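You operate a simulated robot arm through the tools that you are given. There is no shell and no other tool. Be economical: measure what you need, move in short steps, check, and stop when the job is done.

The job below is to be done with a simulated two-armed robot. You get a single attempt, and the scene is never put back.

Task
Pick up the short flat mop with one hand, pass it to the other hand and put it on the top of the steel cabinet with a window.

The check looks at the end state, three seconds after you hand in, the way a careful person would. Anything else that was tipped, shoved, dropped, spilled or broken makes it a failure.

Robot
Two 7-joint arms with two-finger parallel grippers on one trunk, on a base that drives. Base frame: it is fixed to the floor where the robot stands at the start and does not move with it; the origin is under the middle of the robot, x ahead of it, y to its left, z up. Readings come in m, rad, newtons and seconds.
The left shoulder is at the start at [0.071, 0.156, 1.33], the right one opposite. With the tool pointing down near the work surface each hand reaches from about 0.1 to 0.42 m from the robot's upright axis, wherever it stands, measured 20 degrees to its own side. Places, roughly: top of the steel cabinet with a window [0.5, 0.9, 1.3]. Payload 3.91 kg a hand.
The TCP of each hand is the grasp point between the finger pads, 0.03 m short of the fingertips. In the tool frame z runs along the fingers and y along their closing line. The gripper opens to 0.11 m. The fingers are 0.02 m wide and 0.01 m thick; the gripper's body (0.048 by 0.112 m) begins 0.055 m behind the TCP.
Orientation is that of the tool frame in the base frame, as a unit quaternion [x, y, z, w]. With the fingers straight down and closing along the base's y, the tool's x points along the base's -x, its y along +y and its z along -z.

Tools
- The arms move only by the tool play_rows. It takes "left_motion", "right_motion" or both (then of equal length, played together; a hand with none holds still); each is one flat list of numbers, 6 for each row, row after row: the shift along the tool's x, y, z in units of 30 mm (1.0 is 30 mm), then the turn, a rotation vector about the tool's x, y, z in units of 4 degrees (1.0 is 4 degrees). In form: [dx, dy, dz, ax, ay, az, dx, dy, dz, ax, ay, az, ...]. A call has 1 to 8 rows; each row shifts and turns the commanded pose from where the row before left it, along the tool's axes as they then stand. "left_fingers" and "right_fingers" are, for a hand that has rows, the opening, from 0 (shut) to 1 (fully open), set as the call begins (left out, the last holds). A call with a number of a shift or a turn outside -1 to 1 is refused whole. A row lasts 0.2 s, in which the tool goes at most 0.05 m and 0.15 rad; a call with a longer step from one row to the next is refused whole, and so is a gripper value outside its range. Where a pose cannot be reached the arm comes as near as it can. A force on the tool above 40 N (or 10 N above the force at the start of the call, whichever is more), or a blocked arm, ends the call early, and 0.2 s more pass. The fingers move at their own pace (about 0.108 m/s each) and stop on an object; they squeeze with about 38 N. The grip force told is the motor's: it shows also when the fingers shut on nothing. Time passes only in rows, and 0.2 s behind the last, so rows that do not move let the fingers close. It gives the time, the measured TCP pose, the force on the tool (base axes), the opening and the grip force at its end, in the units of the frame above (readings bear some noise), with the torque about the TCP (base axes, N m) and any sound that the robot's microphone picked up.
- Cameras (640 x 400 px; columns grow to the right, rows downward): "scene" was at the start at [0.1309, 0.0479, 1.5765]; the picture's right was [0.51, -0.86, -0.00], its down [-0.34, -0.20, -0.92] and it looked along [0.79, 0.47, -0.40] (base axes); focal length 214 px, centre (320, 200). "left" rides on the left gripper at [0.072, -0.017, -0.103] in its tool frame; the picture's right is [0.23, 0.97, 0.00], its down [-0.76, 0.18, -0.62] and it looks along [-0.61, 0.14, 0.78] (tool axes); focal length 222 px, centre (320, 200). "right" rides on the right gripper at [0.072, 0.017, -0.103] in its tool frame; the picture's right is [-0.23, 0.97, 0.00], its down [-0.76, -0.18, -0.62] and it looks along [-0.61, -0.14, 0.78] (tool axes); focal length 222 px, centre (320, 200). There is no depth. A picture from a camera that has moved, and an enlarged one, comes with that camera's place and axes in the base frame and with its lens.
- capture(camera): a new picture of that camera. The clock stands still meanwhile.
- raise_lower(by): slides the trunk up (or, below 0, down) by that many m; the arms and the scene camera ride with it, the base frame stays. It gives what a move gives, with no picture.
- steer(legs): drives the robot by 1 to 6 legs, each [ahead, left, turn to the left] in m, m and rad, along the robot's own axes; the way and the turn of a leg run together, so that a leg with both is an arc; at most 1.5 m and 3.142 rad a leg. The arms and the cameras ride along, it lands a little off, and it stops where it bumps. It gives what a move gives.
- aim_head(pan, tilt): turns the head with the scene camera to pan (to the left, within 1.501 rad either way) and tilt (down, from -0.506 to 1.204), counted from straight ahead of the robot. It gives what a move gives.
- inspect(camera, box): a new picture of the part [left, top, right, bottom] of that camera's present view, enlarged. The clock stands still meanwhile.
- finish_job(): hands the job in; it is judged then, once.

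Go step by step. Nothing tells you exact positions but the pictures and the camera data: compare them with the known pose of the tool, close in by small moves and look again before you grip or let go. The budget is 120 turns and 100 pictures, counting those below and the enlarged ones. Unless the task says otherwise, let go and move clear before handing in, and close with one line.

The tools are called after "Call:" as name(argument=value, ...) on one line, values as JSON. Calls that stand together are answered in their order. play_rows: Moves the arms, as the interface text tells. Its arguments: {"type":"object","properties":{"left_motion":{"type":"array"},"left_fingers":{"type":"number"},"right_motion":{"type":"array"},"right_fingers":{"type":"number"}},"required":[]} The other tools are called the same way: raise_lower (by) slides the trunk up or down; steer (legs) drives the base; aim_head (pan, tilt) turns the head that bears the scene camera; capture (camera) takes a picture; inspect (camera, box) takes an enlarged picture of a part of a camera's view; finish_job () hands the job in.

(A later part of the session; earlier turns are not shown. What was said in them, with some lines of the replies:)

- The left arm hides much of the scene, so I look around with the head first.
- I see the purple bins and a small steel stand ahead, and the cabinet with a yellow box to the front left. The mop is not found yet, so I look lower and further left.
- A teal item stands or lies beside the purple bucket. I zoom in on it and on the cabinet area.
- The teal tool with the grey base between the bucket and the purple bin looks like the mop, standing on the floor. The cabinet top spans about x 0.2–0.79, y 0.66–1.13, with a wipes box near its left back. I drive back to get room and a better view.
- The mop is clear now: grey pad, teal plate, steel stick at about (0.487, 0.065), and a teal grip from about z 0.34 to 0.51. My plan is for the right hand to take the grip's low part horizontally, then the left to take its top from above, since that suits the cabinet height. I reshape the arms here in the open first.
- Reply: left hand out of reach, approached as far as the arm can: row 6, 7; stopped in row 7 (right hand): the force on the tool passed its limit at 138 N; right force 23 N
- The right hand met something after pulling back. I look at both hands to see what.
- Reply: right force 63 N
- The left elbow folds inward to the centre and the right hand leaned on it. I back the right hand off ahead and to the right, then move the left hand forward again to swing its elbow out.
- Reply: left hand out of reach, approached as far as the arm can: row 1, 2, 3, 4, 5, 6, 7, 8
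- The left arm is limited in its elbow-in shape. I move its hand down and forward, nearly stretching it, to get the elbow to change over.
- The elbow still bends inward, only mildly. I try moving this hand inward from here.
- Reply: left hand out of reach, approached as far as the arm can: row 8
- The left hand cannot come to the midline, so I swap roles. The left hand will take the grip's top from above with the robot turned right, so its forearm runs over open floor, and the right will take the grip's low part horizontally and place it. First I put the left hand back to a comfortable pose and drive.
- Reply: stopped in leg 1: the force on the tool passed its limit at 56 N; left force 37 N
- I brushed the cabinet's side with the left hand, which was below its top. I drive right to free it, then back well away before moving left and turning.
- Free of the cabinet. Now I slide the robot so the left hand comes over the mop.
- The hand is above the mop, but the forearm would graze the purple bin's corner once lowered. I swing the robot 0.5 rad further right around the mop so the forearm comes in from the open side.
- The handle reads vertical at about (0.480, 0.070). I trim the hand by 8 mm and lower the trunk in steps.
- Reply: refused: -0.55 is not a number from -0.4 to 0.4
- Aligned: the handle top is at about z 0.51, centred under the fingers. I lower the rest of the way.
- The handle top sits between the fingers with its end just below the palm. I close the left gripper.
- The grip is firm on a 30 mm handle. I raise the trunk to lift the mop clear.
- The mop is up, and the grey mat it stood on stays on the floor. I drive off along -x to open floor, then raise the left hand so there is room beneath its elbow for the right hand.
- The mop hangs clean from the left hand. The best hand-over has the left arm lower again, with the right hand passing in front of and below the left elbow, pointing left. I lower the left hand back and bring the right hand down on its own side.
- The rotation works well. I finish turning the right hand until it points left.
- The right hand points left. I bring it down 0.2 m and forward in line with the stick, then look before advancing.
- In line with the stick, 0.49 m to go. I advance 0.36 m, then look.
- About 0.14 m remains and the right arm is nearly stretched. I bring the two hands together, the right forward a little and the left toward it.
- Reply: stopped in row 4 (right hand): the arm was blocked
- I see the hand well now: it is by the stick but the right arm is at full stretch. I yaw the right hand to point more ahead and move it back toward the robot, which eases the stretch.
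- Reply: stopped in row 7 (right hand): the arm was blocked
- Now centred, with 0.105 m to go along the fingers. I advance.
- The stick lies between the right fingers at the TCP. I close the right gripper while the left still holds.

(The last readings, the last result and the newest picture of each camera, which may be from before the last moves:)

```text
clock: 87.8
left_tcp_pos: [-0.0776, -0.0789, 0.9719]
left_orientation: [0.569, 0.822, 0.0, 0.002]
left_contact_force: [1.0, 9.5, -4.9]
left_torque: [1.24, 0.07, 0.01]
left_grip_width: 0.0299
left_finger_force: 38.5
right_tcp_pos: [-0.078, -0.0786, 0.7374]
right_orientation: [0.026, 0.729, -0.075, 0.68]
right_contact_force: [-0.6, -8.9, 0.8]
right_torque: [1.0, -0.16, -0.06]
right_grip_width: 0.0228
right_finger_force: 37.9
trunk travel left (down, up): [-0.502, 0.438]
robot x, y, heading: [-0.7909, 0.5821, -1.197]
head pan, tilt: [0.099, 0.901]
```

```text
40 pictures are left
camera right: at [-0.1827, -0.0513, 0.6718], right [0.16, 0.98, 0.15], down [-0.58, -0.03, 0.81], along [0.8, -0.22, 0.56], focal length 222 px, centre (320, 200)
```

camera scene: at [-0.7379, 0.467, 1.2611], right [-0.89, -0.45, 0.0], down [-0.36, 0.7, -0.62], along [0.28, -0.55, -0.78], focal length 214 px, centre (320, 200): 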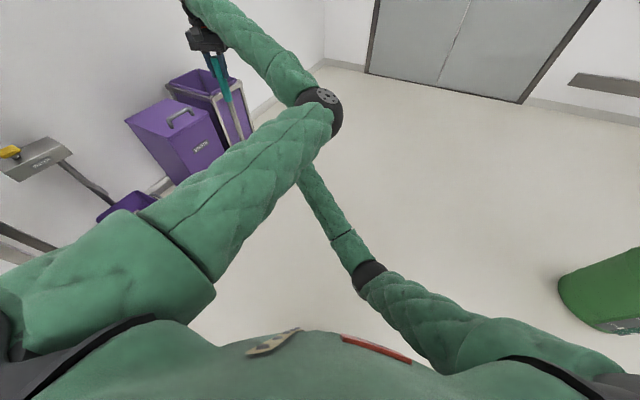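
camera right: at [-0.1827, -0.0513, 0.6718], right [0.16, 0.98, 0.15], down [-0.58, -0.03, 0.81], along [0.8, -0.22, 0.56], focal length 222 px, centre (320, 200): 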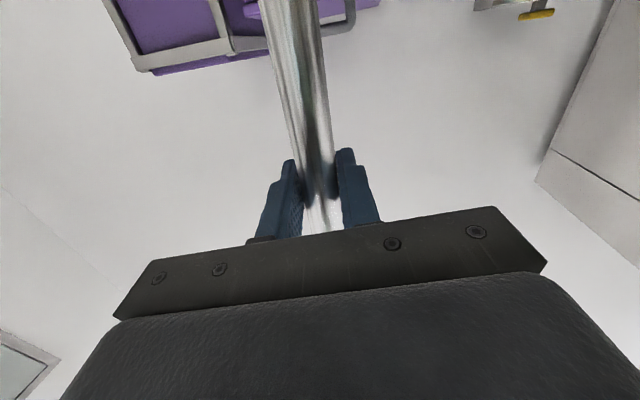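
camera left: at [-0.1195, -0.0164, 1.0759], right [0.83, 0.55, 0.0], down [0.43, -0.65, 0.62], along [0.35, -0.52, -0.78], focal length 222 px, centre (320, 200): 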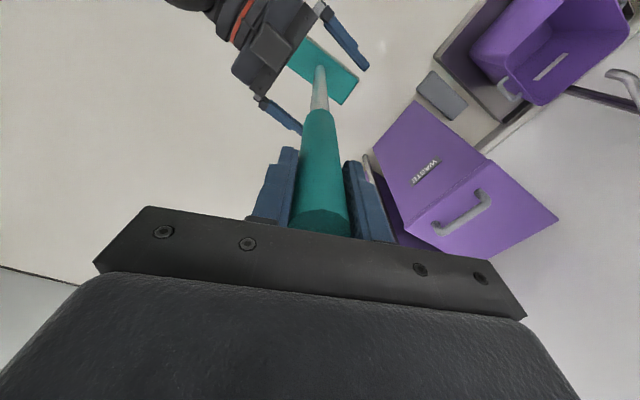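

Both hold it. I open the left and draw it straight up off the handle.

Call:
play_rows(left_motion=[0, 0, 0, 0, 0, 0, 0, 0, 0, 0, 0, 0, 0, 0, 0, 0, 0, 0], left_fingers=1)

Call:
play_rows(left_motion=[0, 0, -0.8, 0, 0, 0, 0, 0, -0.8, 0, 0, 0, 0, 0, -0.8, 0, 0, 0, 0, 0, -0.8, 0, 0, 0, 0, 0, -0.8, 0, 0, 0, 0, 0, -0.8, 0, 0, 0, 0, 0, -0.8, 0, 0, 0])

Call:
capture(camera="left")

Call:
capture(camera="right")

```text
clock: 88.5
left_tcp_pos: [-0.0788, -0.0783, 0.9728]
left_orientation: [0.569, 0.822, 0.0, 0.002]
left_contact_force: [0.6, -0.4, -0.5]
left_torque: [0.03, -0.02, 0.03]
left_grip_width: 0.11
left_finger_force: 0.0
right_tcp_pos: [-0.0782, -0.079, 0.7385]
right_orientation: [0.028, 0.729, -0.077, 0.68]
right_contact_force: [-0.4, 0.1, -0.3]
right_torque: [0.02, 0.02, 0.01]
right_grip_width: 0.0214
right_finger_force: 38.6
trunk travel left (down, up): [-0.502, 0.438]
robot x, y, heading: [-0.7922, 0.5814, -1.197]
head pan, tilt: [0.099, 0.901]
```

```text
clock: 90.2
left_tcp_pos: [-0.0786, -0.0786, 1.1408]
left_orientation: [0.569, 0.822, 0.001, 0.001]
left_contact_force: [0.7, 0.6, 0.0]
left_torque: [-0.01, -0.03, -0.04]
left_grip_width: 0.1099
left_finger_force: 0.0
right_tcp_pos: [-0.0776, -0.0787, 0.7392]
right_orientation: [0.026, 0.729, -0.076, 0.68]
right_contact_force: [-0.4, -1.0, 0.1]
right_torque: [0.02, -0.01, 0.01]
right_grip_width: 0.0213
right_finger_force: 38.0
trunk travel left (down, up): [-0.502, 0.438]
robot x, y, heading: [-0.7884, 0.58, -1.196]
head pan, tilt: [0.099, 0.901]
```

```text
39 pictures are left
camera left: at [-0.1194, -0.0159, 1.2445], right [0.83, 0.56, 0.0], down [0.43, -0.65, 0.63], along [0.35, -0.52, -0.78], focal length 222 px, centre (320, 200)
```

left: 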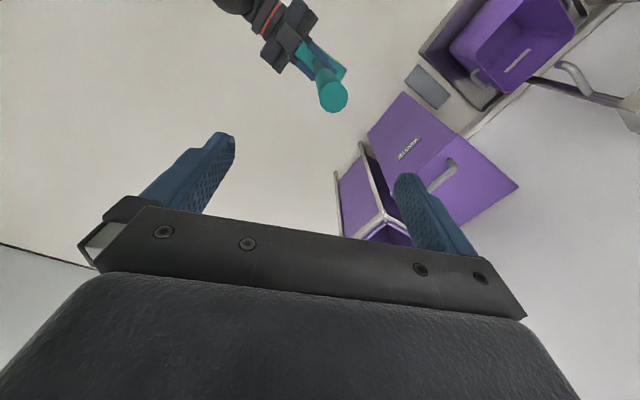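

```text
38 pictures are left
camera right: at [-0.1827, -0.0507, 0.6721], right [0.16, 0.98, 0.15], down [-0.58, -0.03, 0.81], along [0.8, -0.22, 0.56], focal length 222 px, centre (320, 200)
```

right: 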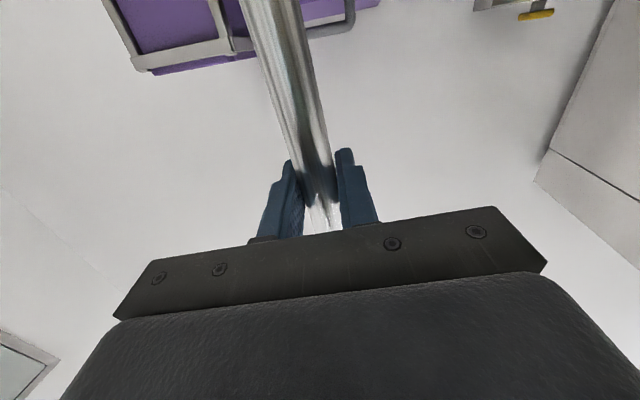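

The pass is done: the right hand alone holds the mop upright. I lift the left arm higher out of the way, then draw the right hand out to the right.

Call:
play_rows(left_motion=[0.83, 0.33, -1, 0, 0, 0, 0.83, 0.33, -1, 0, 0, 0, 0.83, 0.33, -1, 0, 0, 0, 0.83, 0.33, -1, 0, 0, 0, 0.83, 0.33, -1, 0, 0, 0, 0.83, 0.33, -1, 0, 0, 0])

Call:
play_rows(right_motion=[0, -0.5, -0.86, 0, 0, 0, 0, -0.5, -0.86, 0, 0, 0, 0, -0.5, -0.86, 0, 0, 0, 0, -0.5, -0.86, 0, 0, 0, 0, -0.5, -0.86, 0, 0, 0, 0, -0.5, -0.86, 0, 0, 0, 0, -0.5, -0.86, 0, 0, 0, 0, -0.5, -0.86, 0, 0, 0])

Call:
capture(camera="scene")

```text
clock: 91.5
left_tcp_pos: [-0.077, 0.0829, 1.3219]
left_orientation: [0.569, 0.822, 0.0, 0.002]
left_contact_force: [0.0, -0.4, 0.0]
left_torque: [-0.02, 0.0, 0.01]
left_grip_width: 0.11
left_finger_force: 0.0
right_tcp_pos: [-0.0788, -0.0777, 0.74]
right_orientation: [0.026, 0.729, -0.077, 0.68]
right_contact_force: [0.1, 0.7, 0.1]
right_torque: [0.01, 0.02, -0.05]
right_grip_width: 0.0213
right_finger_force: 37.6
trunk travel left (down, up): [-0.502, 0.438]
robot x, y, heading: [-0.7925, 0.5825, -1.196]
head pan, tilt: [0.099, 0.901]
```

```text
clock: 93.3
left_tcp_pos: [-0.0778, 0.0821, 1.322]
left_orientation: [0.569, 0.822, 0.001, 0.002]
left_contact_force: [-0.4, 0.0, 0.3]
left_torque: [0.0, -0.02, 0.0]
left_grip_width: 0.11
left_finger_force: 0.1
right_tcp_pos: [-0.2991, -0.1665, 0.7608]
right_orientation: [0.027, 0.729, -0.076, 0.68]
right_contact_force: [0.1, 0.3, -5.3]
right_torque: [0.03, -0.01, 0.01]
right_grip_width: 0.021
right_finger_force: 38.1
trunk travel left (down, up): [-0.502, 0.438]
robot x, y, heading: [-0.7908, 0.5827, -1.196]
head pan, tilt: [0.099, 0.901]
```

```text
37 pictures are left
camera scene: at [-0.7386, 0.467, 1.2612], right [-0.89, -0.46, 0.0], down [-0.36, 0.7, -0.62], along [0.28, -0.55, -0.78], focal length 214 px, centre (320, 200)
```

scene: 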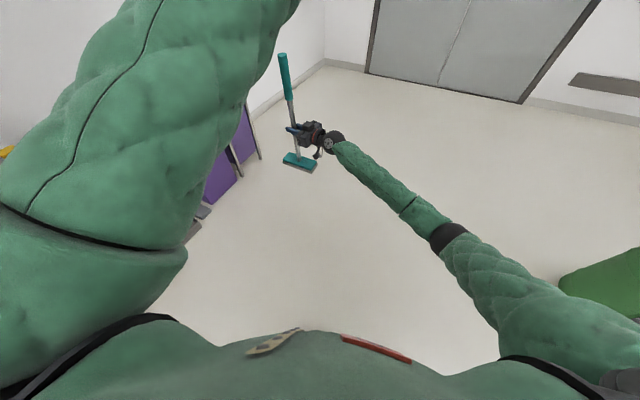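

The mop is upright in the right hand. I continue out to the right, then raise that hand.

Call:
play_rows(right_motion=[0, -0.4, -0.9, 0, 0, 0, 0, -0.4, -0.9, 0, 0, 0, 0, -0.4, -0.9, 0, 0, 0, 0, -0.4, -0.9, 0, 0, 0, 0, -0.3, -0.9, 0, 0, 0, 0, -0.3, -0.9, 0, 0, 0, 0, -0.3, -0.9, 0, 0, 0, 0, -0.3, -0.9, 0, 0, 0])

Call:
play_rows(right_motion=[-1, 0, 0, 0, 0, 0, -1, 0, 0, 0, 0, 0, -1, 0, 0, 0, 0, 0, -1, 0, 0, 0, 0, 0, -1, 0, 0, 0, 0, 0, -1, 0, 0, 0, 0, 0, -1, 0, 0, 0, 0, 0, -1, 0, 0, 0, 0, 0])

Call:
aim_head(pan=0.0, tilt=0.4)

Call:
capture(camera="scene")

```text
clock: 95.2
left_tcp_pos: [-0.0767, 0.0827, 1.3217]
left_orientation: [0.569, 0.822, 0.001, 0.002]
left_contact_force: [-0.1, 0.4, 0.0]
left_torque: [0.02, 0.0, 0.02]
left_grip_width: 0.1098
left_finger_force: 0.1
right_tcp_pos: [-0.5231, -0.2176, 0.7818]
right_orientation: [0.027, 0.728, -0.075, 0.681]
right_contact_force: [-1.3, -0.2, -4.8]
right_torque: [0.04, -0.02, 0.01]
right_grip_width: 0.0213
right_finger_force: 37.8
trunk travel left (down, up): [-0.502, 0.438]
robot x, y, heading: [-0.7891, 0.5816, -1.203]
head pan, tilt: [0.099, 0.901]
```

```text
clock: 97.0
left_tcp_pos: [-0.0769, 0.0818, 1.3217]
left_orientation: [0.57, 0.822, 0.0, 0.001]
left_contact_force: [-0.2, -0.5, -0.3]
left_torque: [-0.02, 0.0, 0.02]
left_grip_width: 0.1099
left_finger_force: 0.0
right_tcp_pos: [-0.5076, -0.2005, 1.0202]
right_orientation: [0.027, 0.729, -0.076, 0.68]
right_contact_force: [0.0, 0.4, -4.8]
right_torque: [0.04, 0.0, 0.01]
right_grip_width: 0.0212
right_finger_force: 38.0
trunk travel left (down, up): [-0.502, 0.438]
robot x, y, heading: [-0.792, 0.5847, -1.196]
head pan, tilt: [0.099, 0.901]
```

```text
clock: 97.9
left_tcp_pos: [-0.078, 0.0817, 1.3202]
left_orientation: [0.569, 0.823, 0.0, 0.001]
left_contact_force: [0.0, 0.2, 0.5]
left_torque: [-0.02, 0.03, 0.0]
left_grip_width: 0.1099
left_finger_force: 0.0
right_tcp_pos: [-0.5061, -0.2018, 1.0187]
right_orientation: [0.027, 0.729, -0.076, 0.68]
right_contact_force: [0.1, -0.3, -3.7]
right_torque: [0.05, 0.02, -0.01]
right_grip_width: 0.0217
right_finger_force: 37.5
trunk travel left (down, up): [-0.502, 0.438]
robot x, y, heading: [-0.7883, 0.5737, -1.191]
head pan, tilt: [0.0, 0.4]
```

```text
36 pictures are left
camera scene: at [-0.7389, 0.448, 1.3041], right [-0.93, -0.36, 0.0], down [-0.14, 0.36, -0.92], along [0.34, -0.86, -0.39], focal length 214 px, centre (320, 200)
```

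scene: 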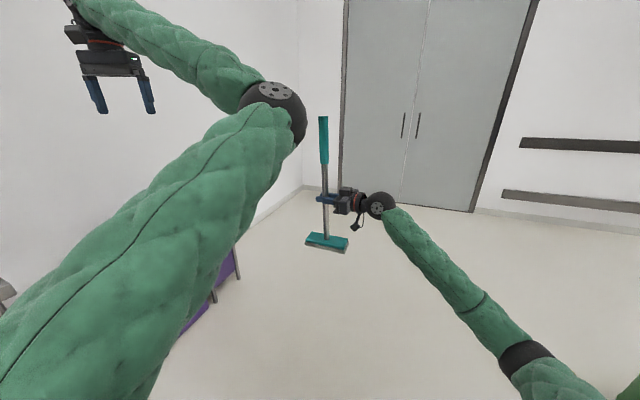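

Held firmly and nearly upright. I raise the right hand further, then turn the robot to face the cabinet and raise the trunk.

Call:
play_rows(right_motion=[-1, -0.25, -0.43, 0, 0, 0, -1, -0.25, -0.43, 0, 0, 0, -1, -0.25, -0.43, 0, 0, 0, -1, -0.25, -0.43, 0, 0, 0, -1, -0.25, -0.43, 0, 0, 0, -1, -0.25, -0.43, 0, 0, 0, -1, -0.25, -0.43, 0, 0, 0])

Call:
steer(legs=[[0, 0, 1.196]])

Call:
raise_lower(by=0.4)

Call:
capture(camera="scene")

```text
clock: 99.5
left_tcp_pos: [-0.0769, 0.0828, 1.3218]
left_orientation: [0.57, 0.822, 0.0, 0.001]
left_contact_force: [0.1, 0.1, -0.6]
left_torque: [-0.01, 0.01, 0.0]
left_grip_width: 0.1099
left_finger_force: 0.0
right_tcp_pos: [-0.5867, -0.2279, 1.2388]
right_orientation: [0.027, 0.729, -0.075, 0.68]
right_contact_force: [0.3, -0.3, -4.2]
right_torque: [0.03, 0.01, -0.02]
right_grip_width: 0.0215
right_finger_force: 38.5
trunk travel left (down, up): [-0.502, 0.438]
robot x, y, heading: [-0.7923, 0.5807, -1.201]
head pan, tilt: [0.0, 0.4]
```

```text
clock: 102.8
left_tcp_pos: [-0.0607, 1.0583, 1.3211]
left_orientation: [0.012, 1.0, 0.001, 0.001]
left_contact_force: [1.3, -0.7, -0.4]
left_torque: [-0.02, 0.01, -0.05]
left_grip_width: 0.1099
left_finger_force: 0.1
right_tcp_pos: [0.0356, 0.469, 1.2391]
right_orientation: [-0.385, 0.619, 0.318, 0.606]
right_contact_force: [0.2, 0.5, -3.9]
right_torque: [-0.01, 0.04, 0.03]
right_grip_width: 0.0216
right_finger_force: 38.2
trunk travel left (down, up): [-0.502, 0.438]
robot x, y, heading: [-0.794, 0.5823, -0.01]
head pan, tilt: [0.0, 0.4]
```

```text
clock: 106.7
left_tcp_pos: [-0.06, 1.0582, 1.7201]
left_orientation: [0.013, 1.0, 0.001, 0.001]
left_contact_force: [0.5, -0.2, 0.3]
left_torque: [-0.01, 0.02, -0.01]
left_grip_width: 0.1099
left_finger_force: 0.2
right_tcp_pos: [0.036, 0.4701, 1.6386]
right_orientation: [-0.386, 0.619, 0.318, 0.606]
right_contact_force: [0.1, 0.6, -4.1]
right_torque: [-0.02, 0.03, 0.01]
right_grip_width: 0.0213
right_finger_force: 38.0
trunk travel left (down, up): [-0.902, 0.038]
robot x, y, heading: [-0.7951, 0.5817, -0.006]
head pan, tilt: [0.0, 0.4]
```

```text
35 pictures are left
camera scene: at [-0.6468, 0.5803, 1.7041], right [-0.01, -1.0, 0.0], down [-0.39, 0.0, -0.92], along [0.92, -0.01, -0.39], focal length 214 px, centre (320, 200)
```

scene: 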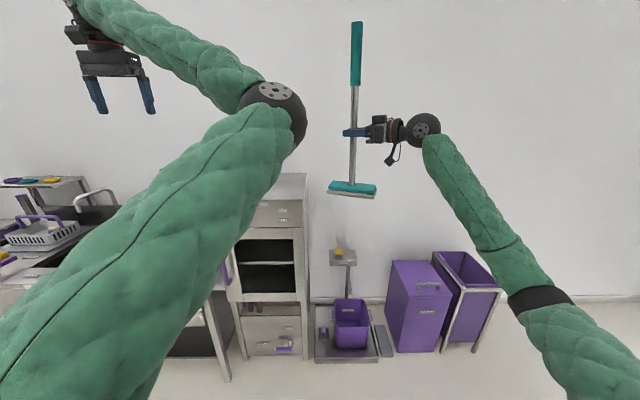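

The mop is about 0.11 m above the cabinet's height. I raise to the limit, shift left in line with the free part of the top, and approach part way.

Call:
raise_lower(by=0.035)

Call:
steer(legs=[[0, 0.33, 0.006], [0.25, 0, 0]])

Call:
aim_head(pan=-0.05, tilt=0.45)

Call:
capture(camera="scene")

Call:
capture(camera="left")

```text
clock: 107.5
left_tcp_pos: [-0.0577, 1.058, 1.756]
left_orientation: [0.013, 1.0, 0.001, 0.0]
left_contact_force: [1.2, -0.5, 0.1]
left_torque: [0.0, 0.02, 0.02]
left_grip_width: 0.1101
left_finger_force: 0.0
right_tcp_pos: [0.0364, 0.4695, 1.6731]
right_orientation: [-0.384, 0.62, 0.317, 0.606]
right_contact_force: [-0.5, 0.3, -5.3]
right_torque: [0.05, 0.03, 0.01]
right_grip_width: 0.0214
right_finger_force: 37.9
trunk travel left (down, up): [-0.937, 0.003]
robot x, y, heading: [-0.791, 0.5796, -0.012]
head pan, tilt: [0.0, 0.4]
```

```text
clock: 111.0
left_tcp_pos: [0.1823, 1.3923, 1.7578]
left_orientation: [0.008, 1.0, 0.0, 0.002]
left_contact_force: [-0.9, 0.2, 0.6]
left_torque: [-0.02, -0.03, 0.01]
left_grip_width: 0.1101
left_finger_force: 0.1
right_tcp_pos: [0.2839, 0.8045, 1.676]
right_orientation: [-0.389, 0.617, 0.319, 0.605]
right_contact_force: [-1.0, 0.2, -4.5]
right_torque: [0.01, 0.03, -0.03]
right_grip_width: 0.0216
right_finger_force: 37.8
trunk travel left (down, up): [-0.937, 0.003]
robot x, y, heading: [-0.5418, 0.9049, 0.0]
head pan, tilt: [0.0, 0.4]
```

```text
clock: 111.7
left_tcp_pos: [0.1853, 1.3938, 1.7565]
left_orientation: [0.008, 1.0, 0.001, 0.001]
left_contact_force: [0.0, 0.2, -0.1]
left_torque: [-0.02, 0.01, -0.01]
left_grip_width: 0.1099
left_finger_force: 0.2
right_tcp_pos: [0.2859, 0.8046, 1.6753]
right_orientation: [-0.389, 0.617, 0.319, 0.605]
right_contact_force: [-0.8, -0.4, -4.3]
right_torque: [0.02, 0.03, -0.01]
right_grip_width: 0.0215
right_finger_force: 38.1
trunk travel left (down, up): [-0.937, 0.003]
robot x, y, heading: [-0.5403, 0.9125, -0.001]
head pan, tilt: [-0.051, 0.45]
```

```text
34 pictures are left
camera scene: at [-0.399, 0.9054, 1.7347], right [-0.05, -1.0, 0.0], down [-0.43, 0.02, -0.9], along [0.9, -0.05, -0.43], focal length 214 px, centre (320, 200)
```

scene: 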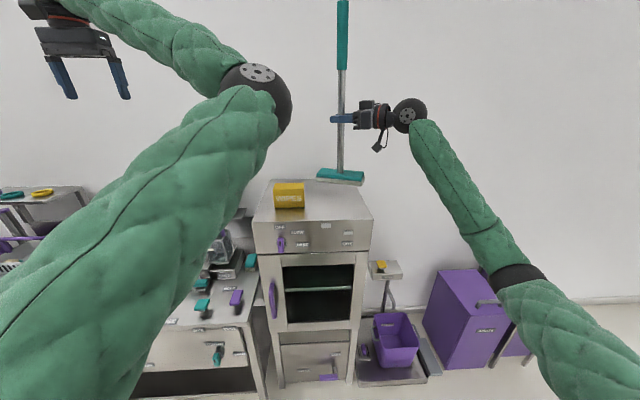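

```text
33 pictures are left
camera left: at [0.1121, 1.3779, 1.8604], right [-0.21, 0.98, 0.0], down [0.76, 0.16, 0.63], along [0.61, 0.13, -0.78], focal length 222 px, centre (320, 200)
```

left: 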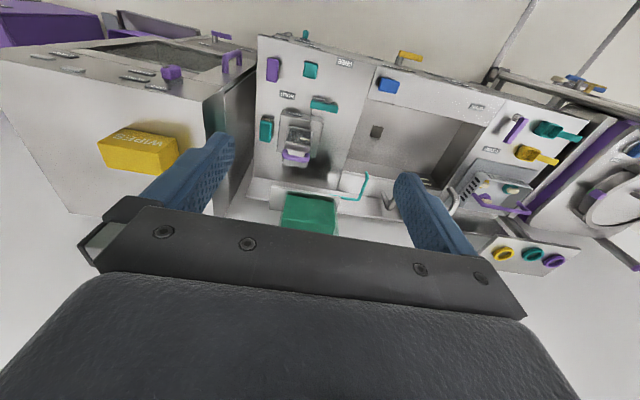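

The free area is y 0.65–0.93, with the wipes box beyond it. I drive ahead so the mop comes to about (0.56, 0.79).

Call:
steer(legs=[[0.275, -0.012, 0]])

Call:
capture(camera="scene")

Call:
capture(camera="right")

Call:
capture(camera="left")

```text
clock: 113.6
left_tcp_pos: [0.4586, 1.3795, 1.7578]
left_orientation: [0.007, 1.0, 0.002, 0.002]
left_contact_force: [-0.2, -0.2, -0.2]
left_torque: [0.01, -0.06, -0.05]
left_grip_width: 0.11
left_finger_force: 0.1
right_tcp_pos: [0.5589, 0.7909, 1.6749]
right_orientation: [-0.388, 0.617, 0.319, 0.605]
right_contact_force: [-0.3, 0.4, -4.1]
right_torque: [0.03, 0.05, -0.02]
right_grip_width: 0.0213
right_finger_force: 38.2
trunk travel left (down, up): [-0.937, 0.003]
robot x, y, heading: [-0.2671, 0.8979, -0.0]
head pan, tilt: [-0.051, 0.45]
```

```text
32 pictures are left
camera scene: at [-0.1244, 0.8924, 1.7348], right [-0.05, -1.0, 0.0], down [-0.43, 0.02, -0.9], along [0.9, -0.05, -0.43], focal length 214 px, centre (320, 200)
```

scene: 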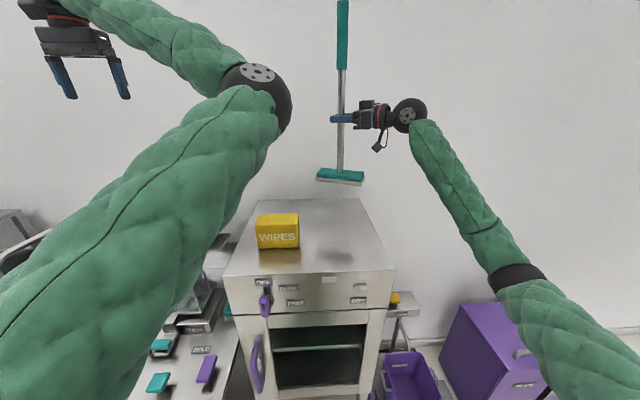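

```text
31 pictures are left
camera right: at [0.4969, 0.7033, 1.6084], right [-0.85, 0.5, 0.15], down [-0.18, -0.56, 0.81], along [0.49, 0.66, 0.57], focal length 222 px, centre (320, 200)
```

right: 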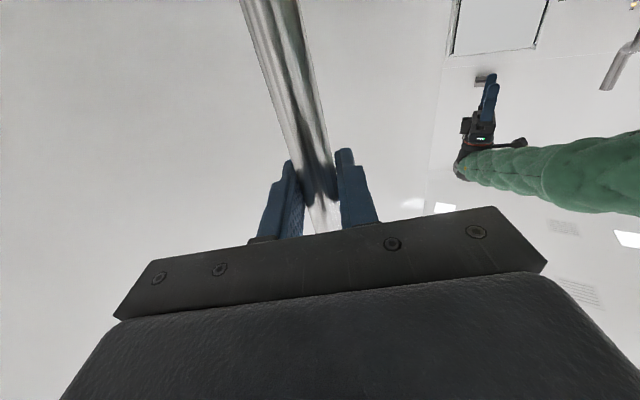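

```text
30 pictures are left
camera left: at [0.3869, 1.3645, 1.8609], right [-0.21, 0.98, 0.0], down [0.76, 0.16, 0.63], along [0.61, 0.13, -0.78], focal length 222 px, centre (320, 200)
```

left: 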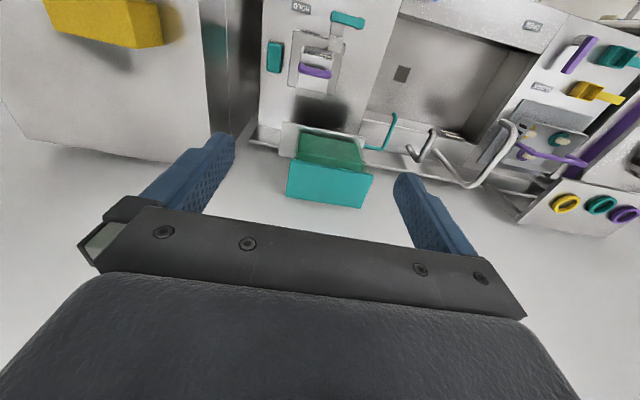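

Measured, the cabinet top is x 0.33–0.80, y 0.65–1.13, so the target spot is free. The mop leans about 4° because the hand is rolled, so I take that roll out and then lower.

Call:
play_rows(right_motion=[0, 0, 0, 0, 0, 0.55, 0, 0, 0, 0, 0, 0.55, 0, 0, 0, 0, 0, 0])

Call:
raise_lower(by=-0.09)

Call:
capture(camera="scene")

Call:
inspect(camera="scene", box=[220, 100, 420, 280])

Call:
capture(camera="right")

```text
clock: 114.4
left_tcp_pos: [0.4636, 1.3785, 1.755]
left_orientation: [0.008, 1.0, 0.001, 0.001]
left_contact_force: [0.3, 0.0, -0.7]
left_torque: [0.0, 0.0, 0.0]
left_grip_width: 0.11
left_finger_force: 0.1
right_tcp_pos: [0.5638, 0.7904, 1.6725]
right_orientation: [-0.364, 0.633, 0.343, 0.592]
right_contact_force: [-0.7, 0.0, -4.4]
right_torque: [0.02, 0.01, -0.04]
right_grip_width: 0.0214
right_finger_force: 38.4
trunk travel left (down, up): [-0.937, 0.003]
robot x, y, heading: [-0.2674, 0.8978, -0.008]
head pan, tilt: [-0.051, 0.45]
```

```text
clock: 115.7
left_tcp_pos: [0.462, 1.3793, 1.6653]
left_orientation: [0.007, 1.0, 0.0, 0.001]
left_contact_force: [-0.4, -0.8, 0.9]
left_torque: [0.02, 0.01, 0.02]
left_grip_width: 0.1102
left_finger_force: 0.1
right_tcp_pos: [0.5626, 0.7902, 1.5835]
right_orientation: [-0.364, 0.632, 0.343, 0.592]
right_contact_force: [-0.6, 1.1, -4.0]
right_torque: [0.01, 0.05, 0.0]
right_grip_width: 0.0213
right_finger_force: 38.3
trunk travel left (down, up): [-0.847, 0.093]
robot x, y, heading: [-0.2681, 0.8999, -0.003]
head pan, tilt: [-0.051, 0.45]
```

```text
29 pictures are left
camera scene: at [-0.1217, 0.8923, 1.6446], right [-0.05, -1.0, 0.0], down [-0.44, 0.02, -0.9], along [0.9, -0.05, -0.44], focal length 214 px, centre (320, 200)
```

scene: 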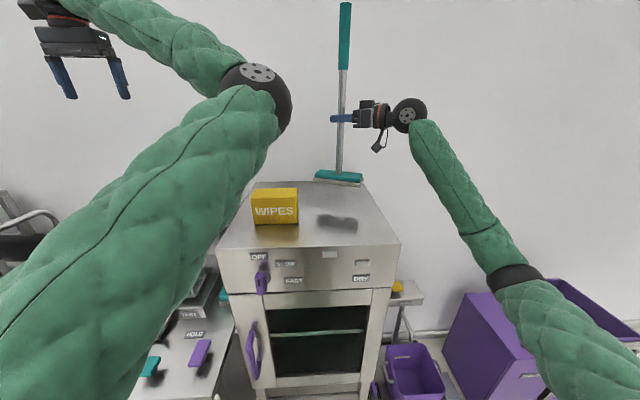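

```text
2.22 times, centred on (320, 190) of scene
camera zoom: at [-0.1217, 0.8923, 1.6446], right [-0.05, -1.0, 0.0], down [-0.44, 0.02, -0.9], along [0.9, -0.05, -0.44], focal length 477 px, centre (320, 222)
```

zoom: 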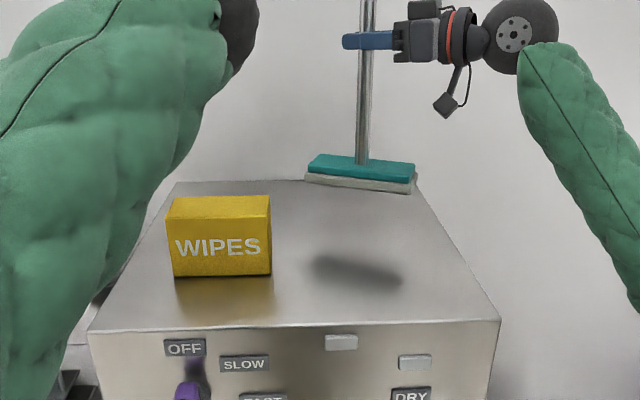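

```text
27 pictures are left
camera right: at [0.4945, 0.7061, 1.5182], right [-0.84, 0.5, 0.23], down [-0.13, -0.59, 0.8], along [0.53, 0.64, 0.56], focal length 222 px, centre (320, 200)
```

right: 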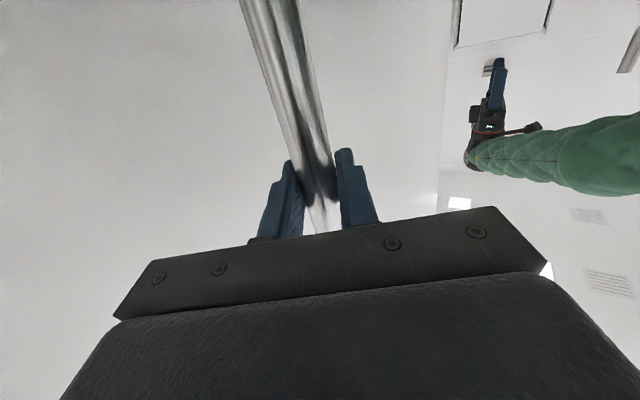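

The plate hangs about 6–7 cm above the top, over the free area. I lower 4 cm, then in small steps watching the force.

Call:
raise_lower(by=-0.04)

Call:
inspect(camera="scene", box=[220, 100, 420, 280])

```text
clock: 116.5
left_tcp_pos: [0.4606, 1.381, 1.627]
left_orientation: [0.008, 1.0, 0.0, 0.001]
left_contact_force: [-0.3, -0.2, 0.4]
left_torque: [0.02, 0.02, -0.01]
left_grip_width: 0.11
left_finger_force: 0.1
right_tcp_pos: [0.5614, 0.7905, 1.5449]
right_orientation: [-0.364, 0.631, 0.343, 0.593]
right_contact_force: [-0.2, -0.7, -4.3]
right_torque: [0.0, 0.05, -0.02]
right_grip_width: 0.0214
right_finger_force: 38.1
trunk travel left (down, up): [-0.807, 0.133]
robot x, y, heading: [-0.2637, 0.9001, -0.006]
head pan, tilt: [-0.051, 0.45]
```

```text
2.22 times, centred on (320, 190) of scene
camera zoom: at [-0.1232, 0.8925, 1.6048], right [-0.05, -1.0, 0.0], down [-0.43, 0.02, -0.9], along [0.9, -0.05, -0.44], focal length 477 px, centre (320, 222)
```

zoom: 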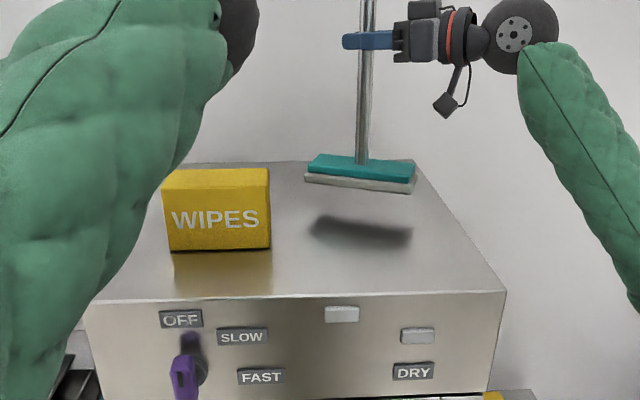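

Call:
raise_lower(by=-0.03)

Call:
inspect(camera="scene", box=[220, 100, 420, 280])

```text
clock: 117.2
left_tcp_pos: [0.4605, 1.3793, 1.5966]
left_orientation: [0.009, 1.0, 0.001, 0.002]
left_contact_force: [0.5, 0.0, 0.8]
left_torque: [-0.01, -0.01, -0.04]
left_grip_width: 0.11
left_finger_force: 0.0
right_tcp_pos: [0.5605, 0.791, 1.515]
right_orientation: [-0.364, 0.631, 0.343, 0.592]
right_contact_force: [0.2, -0.2, -4.3]
right_torque: [-0.01, 0.03, -0.02]
right_grip_width: 0.0211
right_finger_force: 38.1
trunk travel left (down, up): [-0.777, 0.163]
robot x, y, heading: [-0.2691, 0.8996, -0.01]
head pan, tilt: [-0.051, 0.45]
```

```text
2.22 times, centred on (320, 190) of scene
camera zoom: at [-0.123, 0.8924, 1.5747], right [-0.05, -1.0, 0.0], down [-0.43, 0.02, -0.9], along [0.9, -0.05, -0.44], focal length 477 px, centre (320, 222)
```

zoom: 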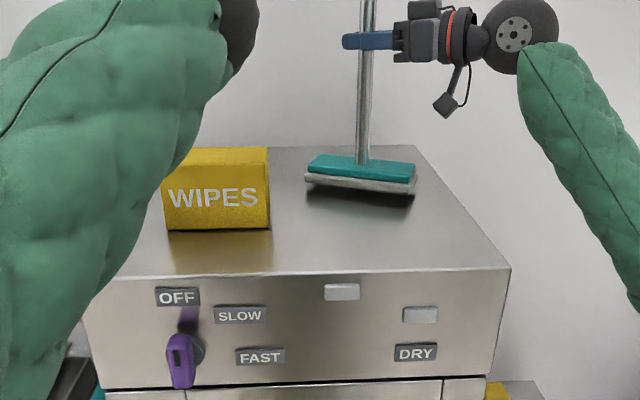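

Call:
raise_lower(by=-0.012)

Call:
inspect(camera="scene", box=[270, 140, 370, 202])

```text
clock: 117.8
left_tcp_pos: [0.4588, 1.3799, 1.5857]
left_orientation: [0.008, 1.0, 0.001, 0.002]
left_contact_force: [-0.3, 1.3, -0.6]
left_torque: [-0.01, -0.02, 0.02]
left_grip_width: 0.11
left_finger_force: 0.1
right_tcp_pos: [0.5606, 0.7919, 1.5057]
right_orientation: [-0.364, 0.631, 0.342, 0.593]
right_contact_force: [7.1, 4.5, 19.9]
right_torque: [0.4, -0.41, -0.11]
right_grip_width: 0.0213
right_finger_force: 38.2
trunk travel left (down, up): [-0.765, 0.175]
robot x, y, heading: [-0.2633, 0.895, -0.002]
head pan, tilt: [-0.051, 0.45]
```

```text
6.40 times, centred on (320, 171) of scene
camera zoom: at [-0.124, 0.893, 1.5631], right [-0.05, -1.0, 0.0], down [-0.43, 0.02, -0.9], along [0.9, -0.05, -0.43], focal length 1373 px, centre (320, 386)
```

zoom: 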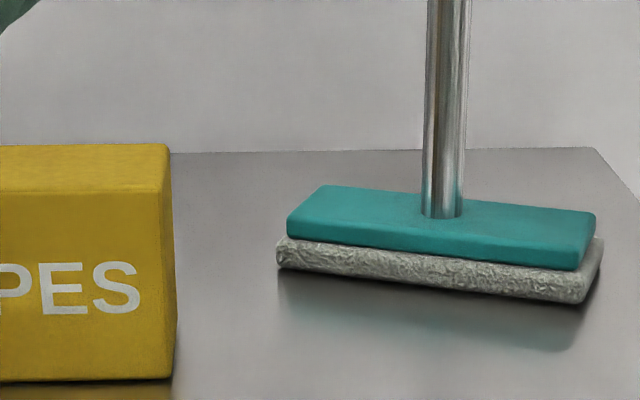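

It touches, with 20 N on the hand. I ease up slightly so that it rests lightly, and check the plate is flat.

Call:
raise_lower(by=0.003)

Call:
capture(camera="scene")

Call:
inspect(camera="scene", box=[270, 140, 370, 202])

```text
clock: 118.4
left_tcp_pos: [0.46, 1.38, 1.5878]
left_orientation: [0.008, 1.0, 0.001, 0.002]
left_contact_force: [0.9, -0.5, 0.3]
left_torque: [0.01, -0.02, -0.01]
left_grip_width: 0.1098
left_finger_force: 0.0
right_tcp_pos: [0.5598, 0.7905, 1.5043]
right_orientation: [-0.365, 0.632, 0.343, 0.592]
right_contact_force: [0.9, -0.6, 7.8]
right_torque: [0.14, -0.09, 0.02]
right_grip_width: 0.0216
right_finger_force: 38.0
trunk travel left (down, up): [-0.768, 0.172]
robot x, y, heading: [-0.2665, 0.9013, -0.006]
head pan, tilt: [-0.051, 0.45]
```

```text
23 pictures are left
camera scene: at [-0.1234, 0.8926, 1.5655], right [-0.05, -1.0, 0.0], down [-0.43, 0.02, -0.9], along [0.9, -0.05, -0.44], focal length 214 px, centre (320, 200)
```

scene: 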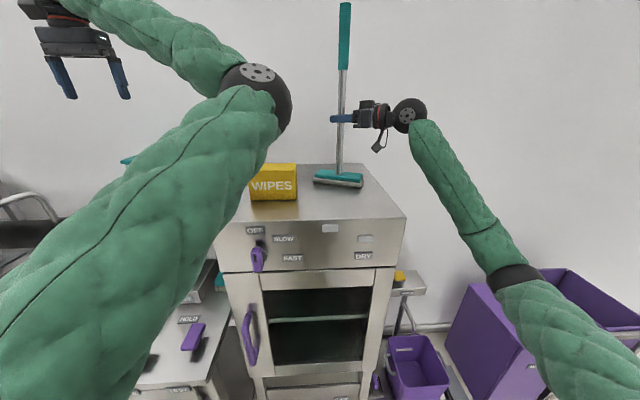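

```text
6.40 times, centred on (320, 171) of scene
camera zoom: at [-0.1234, 0.8926, 1.5655], right [-0.05, -1.0, 0.0], down [-0.43, 0.02, -0.9], along [0.9, -0.05, -0.44], focal length 1373 px, centre (320, 386)
```

zoom: 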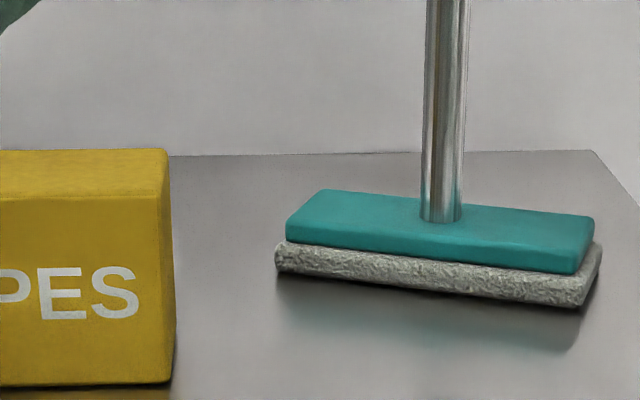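

It rests flat with light load and well inside the edges. I open the right gripper.

Call:
play_rows(right_motion=[0, 0, 0, 0, 0, 0, 0, 0, 0, 0, 0, 0, 0, 0, 0, 0, 0, 0, 0, 0, 0, 0, 0, 0], right_fingers=1)

Call:
capture(camera="scene")

Call:
capture(camera="right")

```text
clock: 119.4
left_tcp_pos: [0.4616, 1.3796, 1.5877]
left_orientation: [0.008, 1.0, 0.001, 0.001]
left_contact_force: [-0.8, -0.1, -0.8]
left_torque: [0.03, -0.02, 0.01]
left_grip_width: 0.11
left_finger_force: 0.1
right_tcp_pos: [0.5618, 0.7911, 1.5054]
right_orientation: [-0.364, 0.633, 0.342, 0.592]
right_contact_force: [0.2, 0.6, 0.8]
right_torque: [0.03, -0.01, 0.0]
right_grip_width: 0.1099
right_finger_force: 0.0
trunk travel left (down, up): [-0.768, 0.172]
robot x, y, heading: [-0.2648, 0.8949, 0.002]
head pan, tilt: [-0.051, 0.45]
```

```text
21 pictures are left
camera scene: at [-0.1227, 0.8924, 1.5656], right [-0.05, -1.0, 0.0], down [-0.44, 0.02, -0.9], along [0.9, -0.05, -0.44], focal length 214 px, centre (320, 200)
```

scene: 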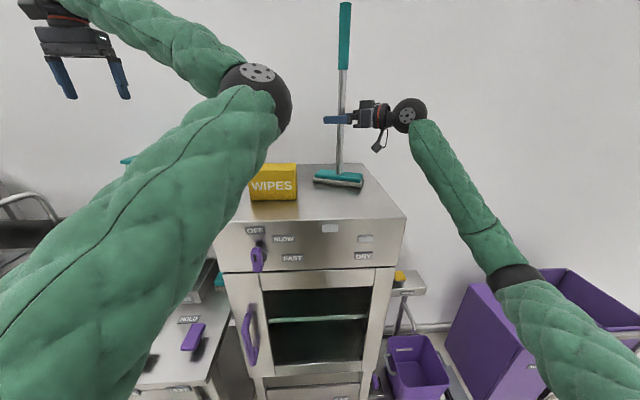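

```text
20 pictures are left
camera right: at [0.4936, 0.7063, 1.4395], right [-0.84, 0.5, 0.23], down [-0.13, -0.59, 0.8], along [0.53, 0.64, 0.56], focal length 222 px, centre (320, 200)
```

right: 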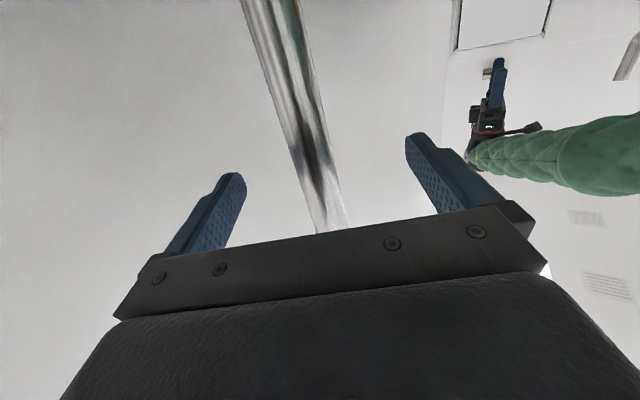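

The mop stands alone. I draw the right hand straight back along its fingers.

Call:
play_rows(right_motion=[0, 0, -0.7, 0, 0, 0, 0, 0, -0.7, 0, 0, 0, 0, 0, -0.7, 0, 0, 0, 0, 0, -0.7, 0, 0, 0, 0, 0, -0.9, 0, 0, 0, 0, 0, -0.9, 0, 0, 0, 0, 0, -0.9, 0, 0, 0, 0, 0, -0.9, 0, 0, 0])

Call:
steer(legs=[[-0.35, 0, 0]])

Call:
capture(camera="scene")

Call:
inspect(camera="scene", box=[220, 0, 440, 400])

```text
clock: 121.2
left_tcp_pos: [0.4604, 1.3796, 1.5879]
left_orientation: [0.008, 1.0, 0.002, 0.001]
left_contact_force: [-0.3, -0.2, 0.3]
left_torque: [0.04, 0.0, 0.01]
left_grip_width: 0.1102
left_finger_force: 0.1
right_tcp_pos: [0.466, 0.6239, 1.5189]
right_orientation: [-0.365, 0.631, 0.343, 0.592]
right_contact_force: [0.4, -0.2, 0.1]
right_torque: [0.01, -0.01, 0.03]
right_grip_width: 0.1099
right_finger_force: 0.1
trunk travel left (down, up): [-0.768, 0.172]
robot x, y, heading: [-0.263, 0.9001, -0.001]
head pan, tilt: [-0.051, 0.45]
```

```text
clock: 123.4
left_tcp_pos: [0.1112, 1.3805, 1.5873]
left_orientation: [0.008, 1.0, 0.001, 0.001]
left_contact_force: [-0.2, 0.4, 0.0]
left_torque: [-0.01, -0.06, 0.01]
left_grip_width: 0.1098
left_finger_force: 0.0
right_tcp_pos: [0.1159, 0.6246, 1.515]
right_orientation: [-0.364, 0.632, 0.343, 0.592]
right_contact_force: [0.7, 0.6, -0.6]
right_torque: [-0.02, -0.01, -0.01]
right_grip_width: 0.1101
right_finger_force: 0.1
trunk travel left (down, up): [-0.768, 0.172]
robot x, y, heading: [-0.6155, 0.894, 0.0]
head pan, tilt: [-0.051, 0.45]
```

```text
19 pictures are left
camera scene: at [-0.4733, 0.8931, 1.5655], right [-0.05, -1.0, 0.0], down [-0.44, 0.02, -0.9], along [0.9, -0.05, -0.44], focal length 214 px, centre (320, 200)
```

scene: 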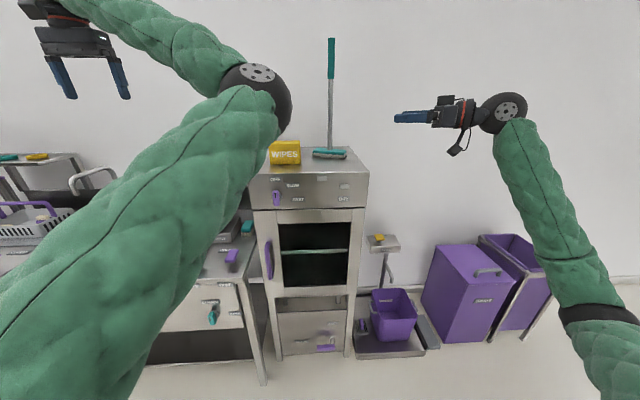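

```text
1.00 times, centred on (330, 200) of scene (not enlarged: the box is as wide or as high as the picture)
camera zoom: at [-0.4733, 0.8931, 1.5655], right [-0.05, -1.0, 0.0], down [-0.44, 0.02, -0.9], along [0.9, -0.05, -0.44], focal length 214 px, centre (310, 200)
```

zoom: 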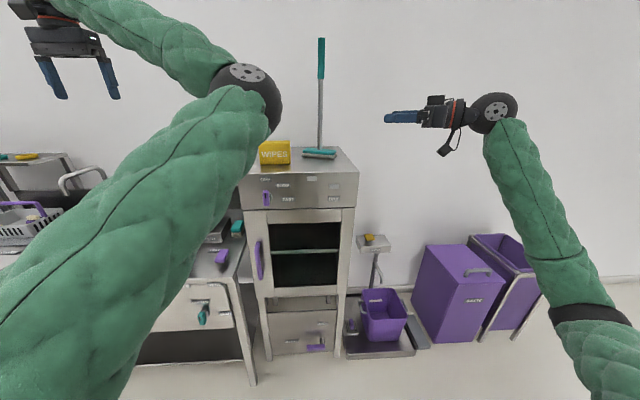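

The mop stands upright on the cabinet top, and both hands are clear. The bins, bucket and wipes box look undisturbed, so I hand in.

Call:
finish_job()

```text
The job is handed in.
```

The short flat mop is standing upright on top of the steel cabinet with the window. The left hand picked it up, passed it directly to the right hand, and the right hand set it down; both hands are now clear. On the way the left hand brushed the cabinet's side (about 56 N) and the right hand pressed on the robot's own left elbow (138 N). In the last picture nothing looked moved or tipped.
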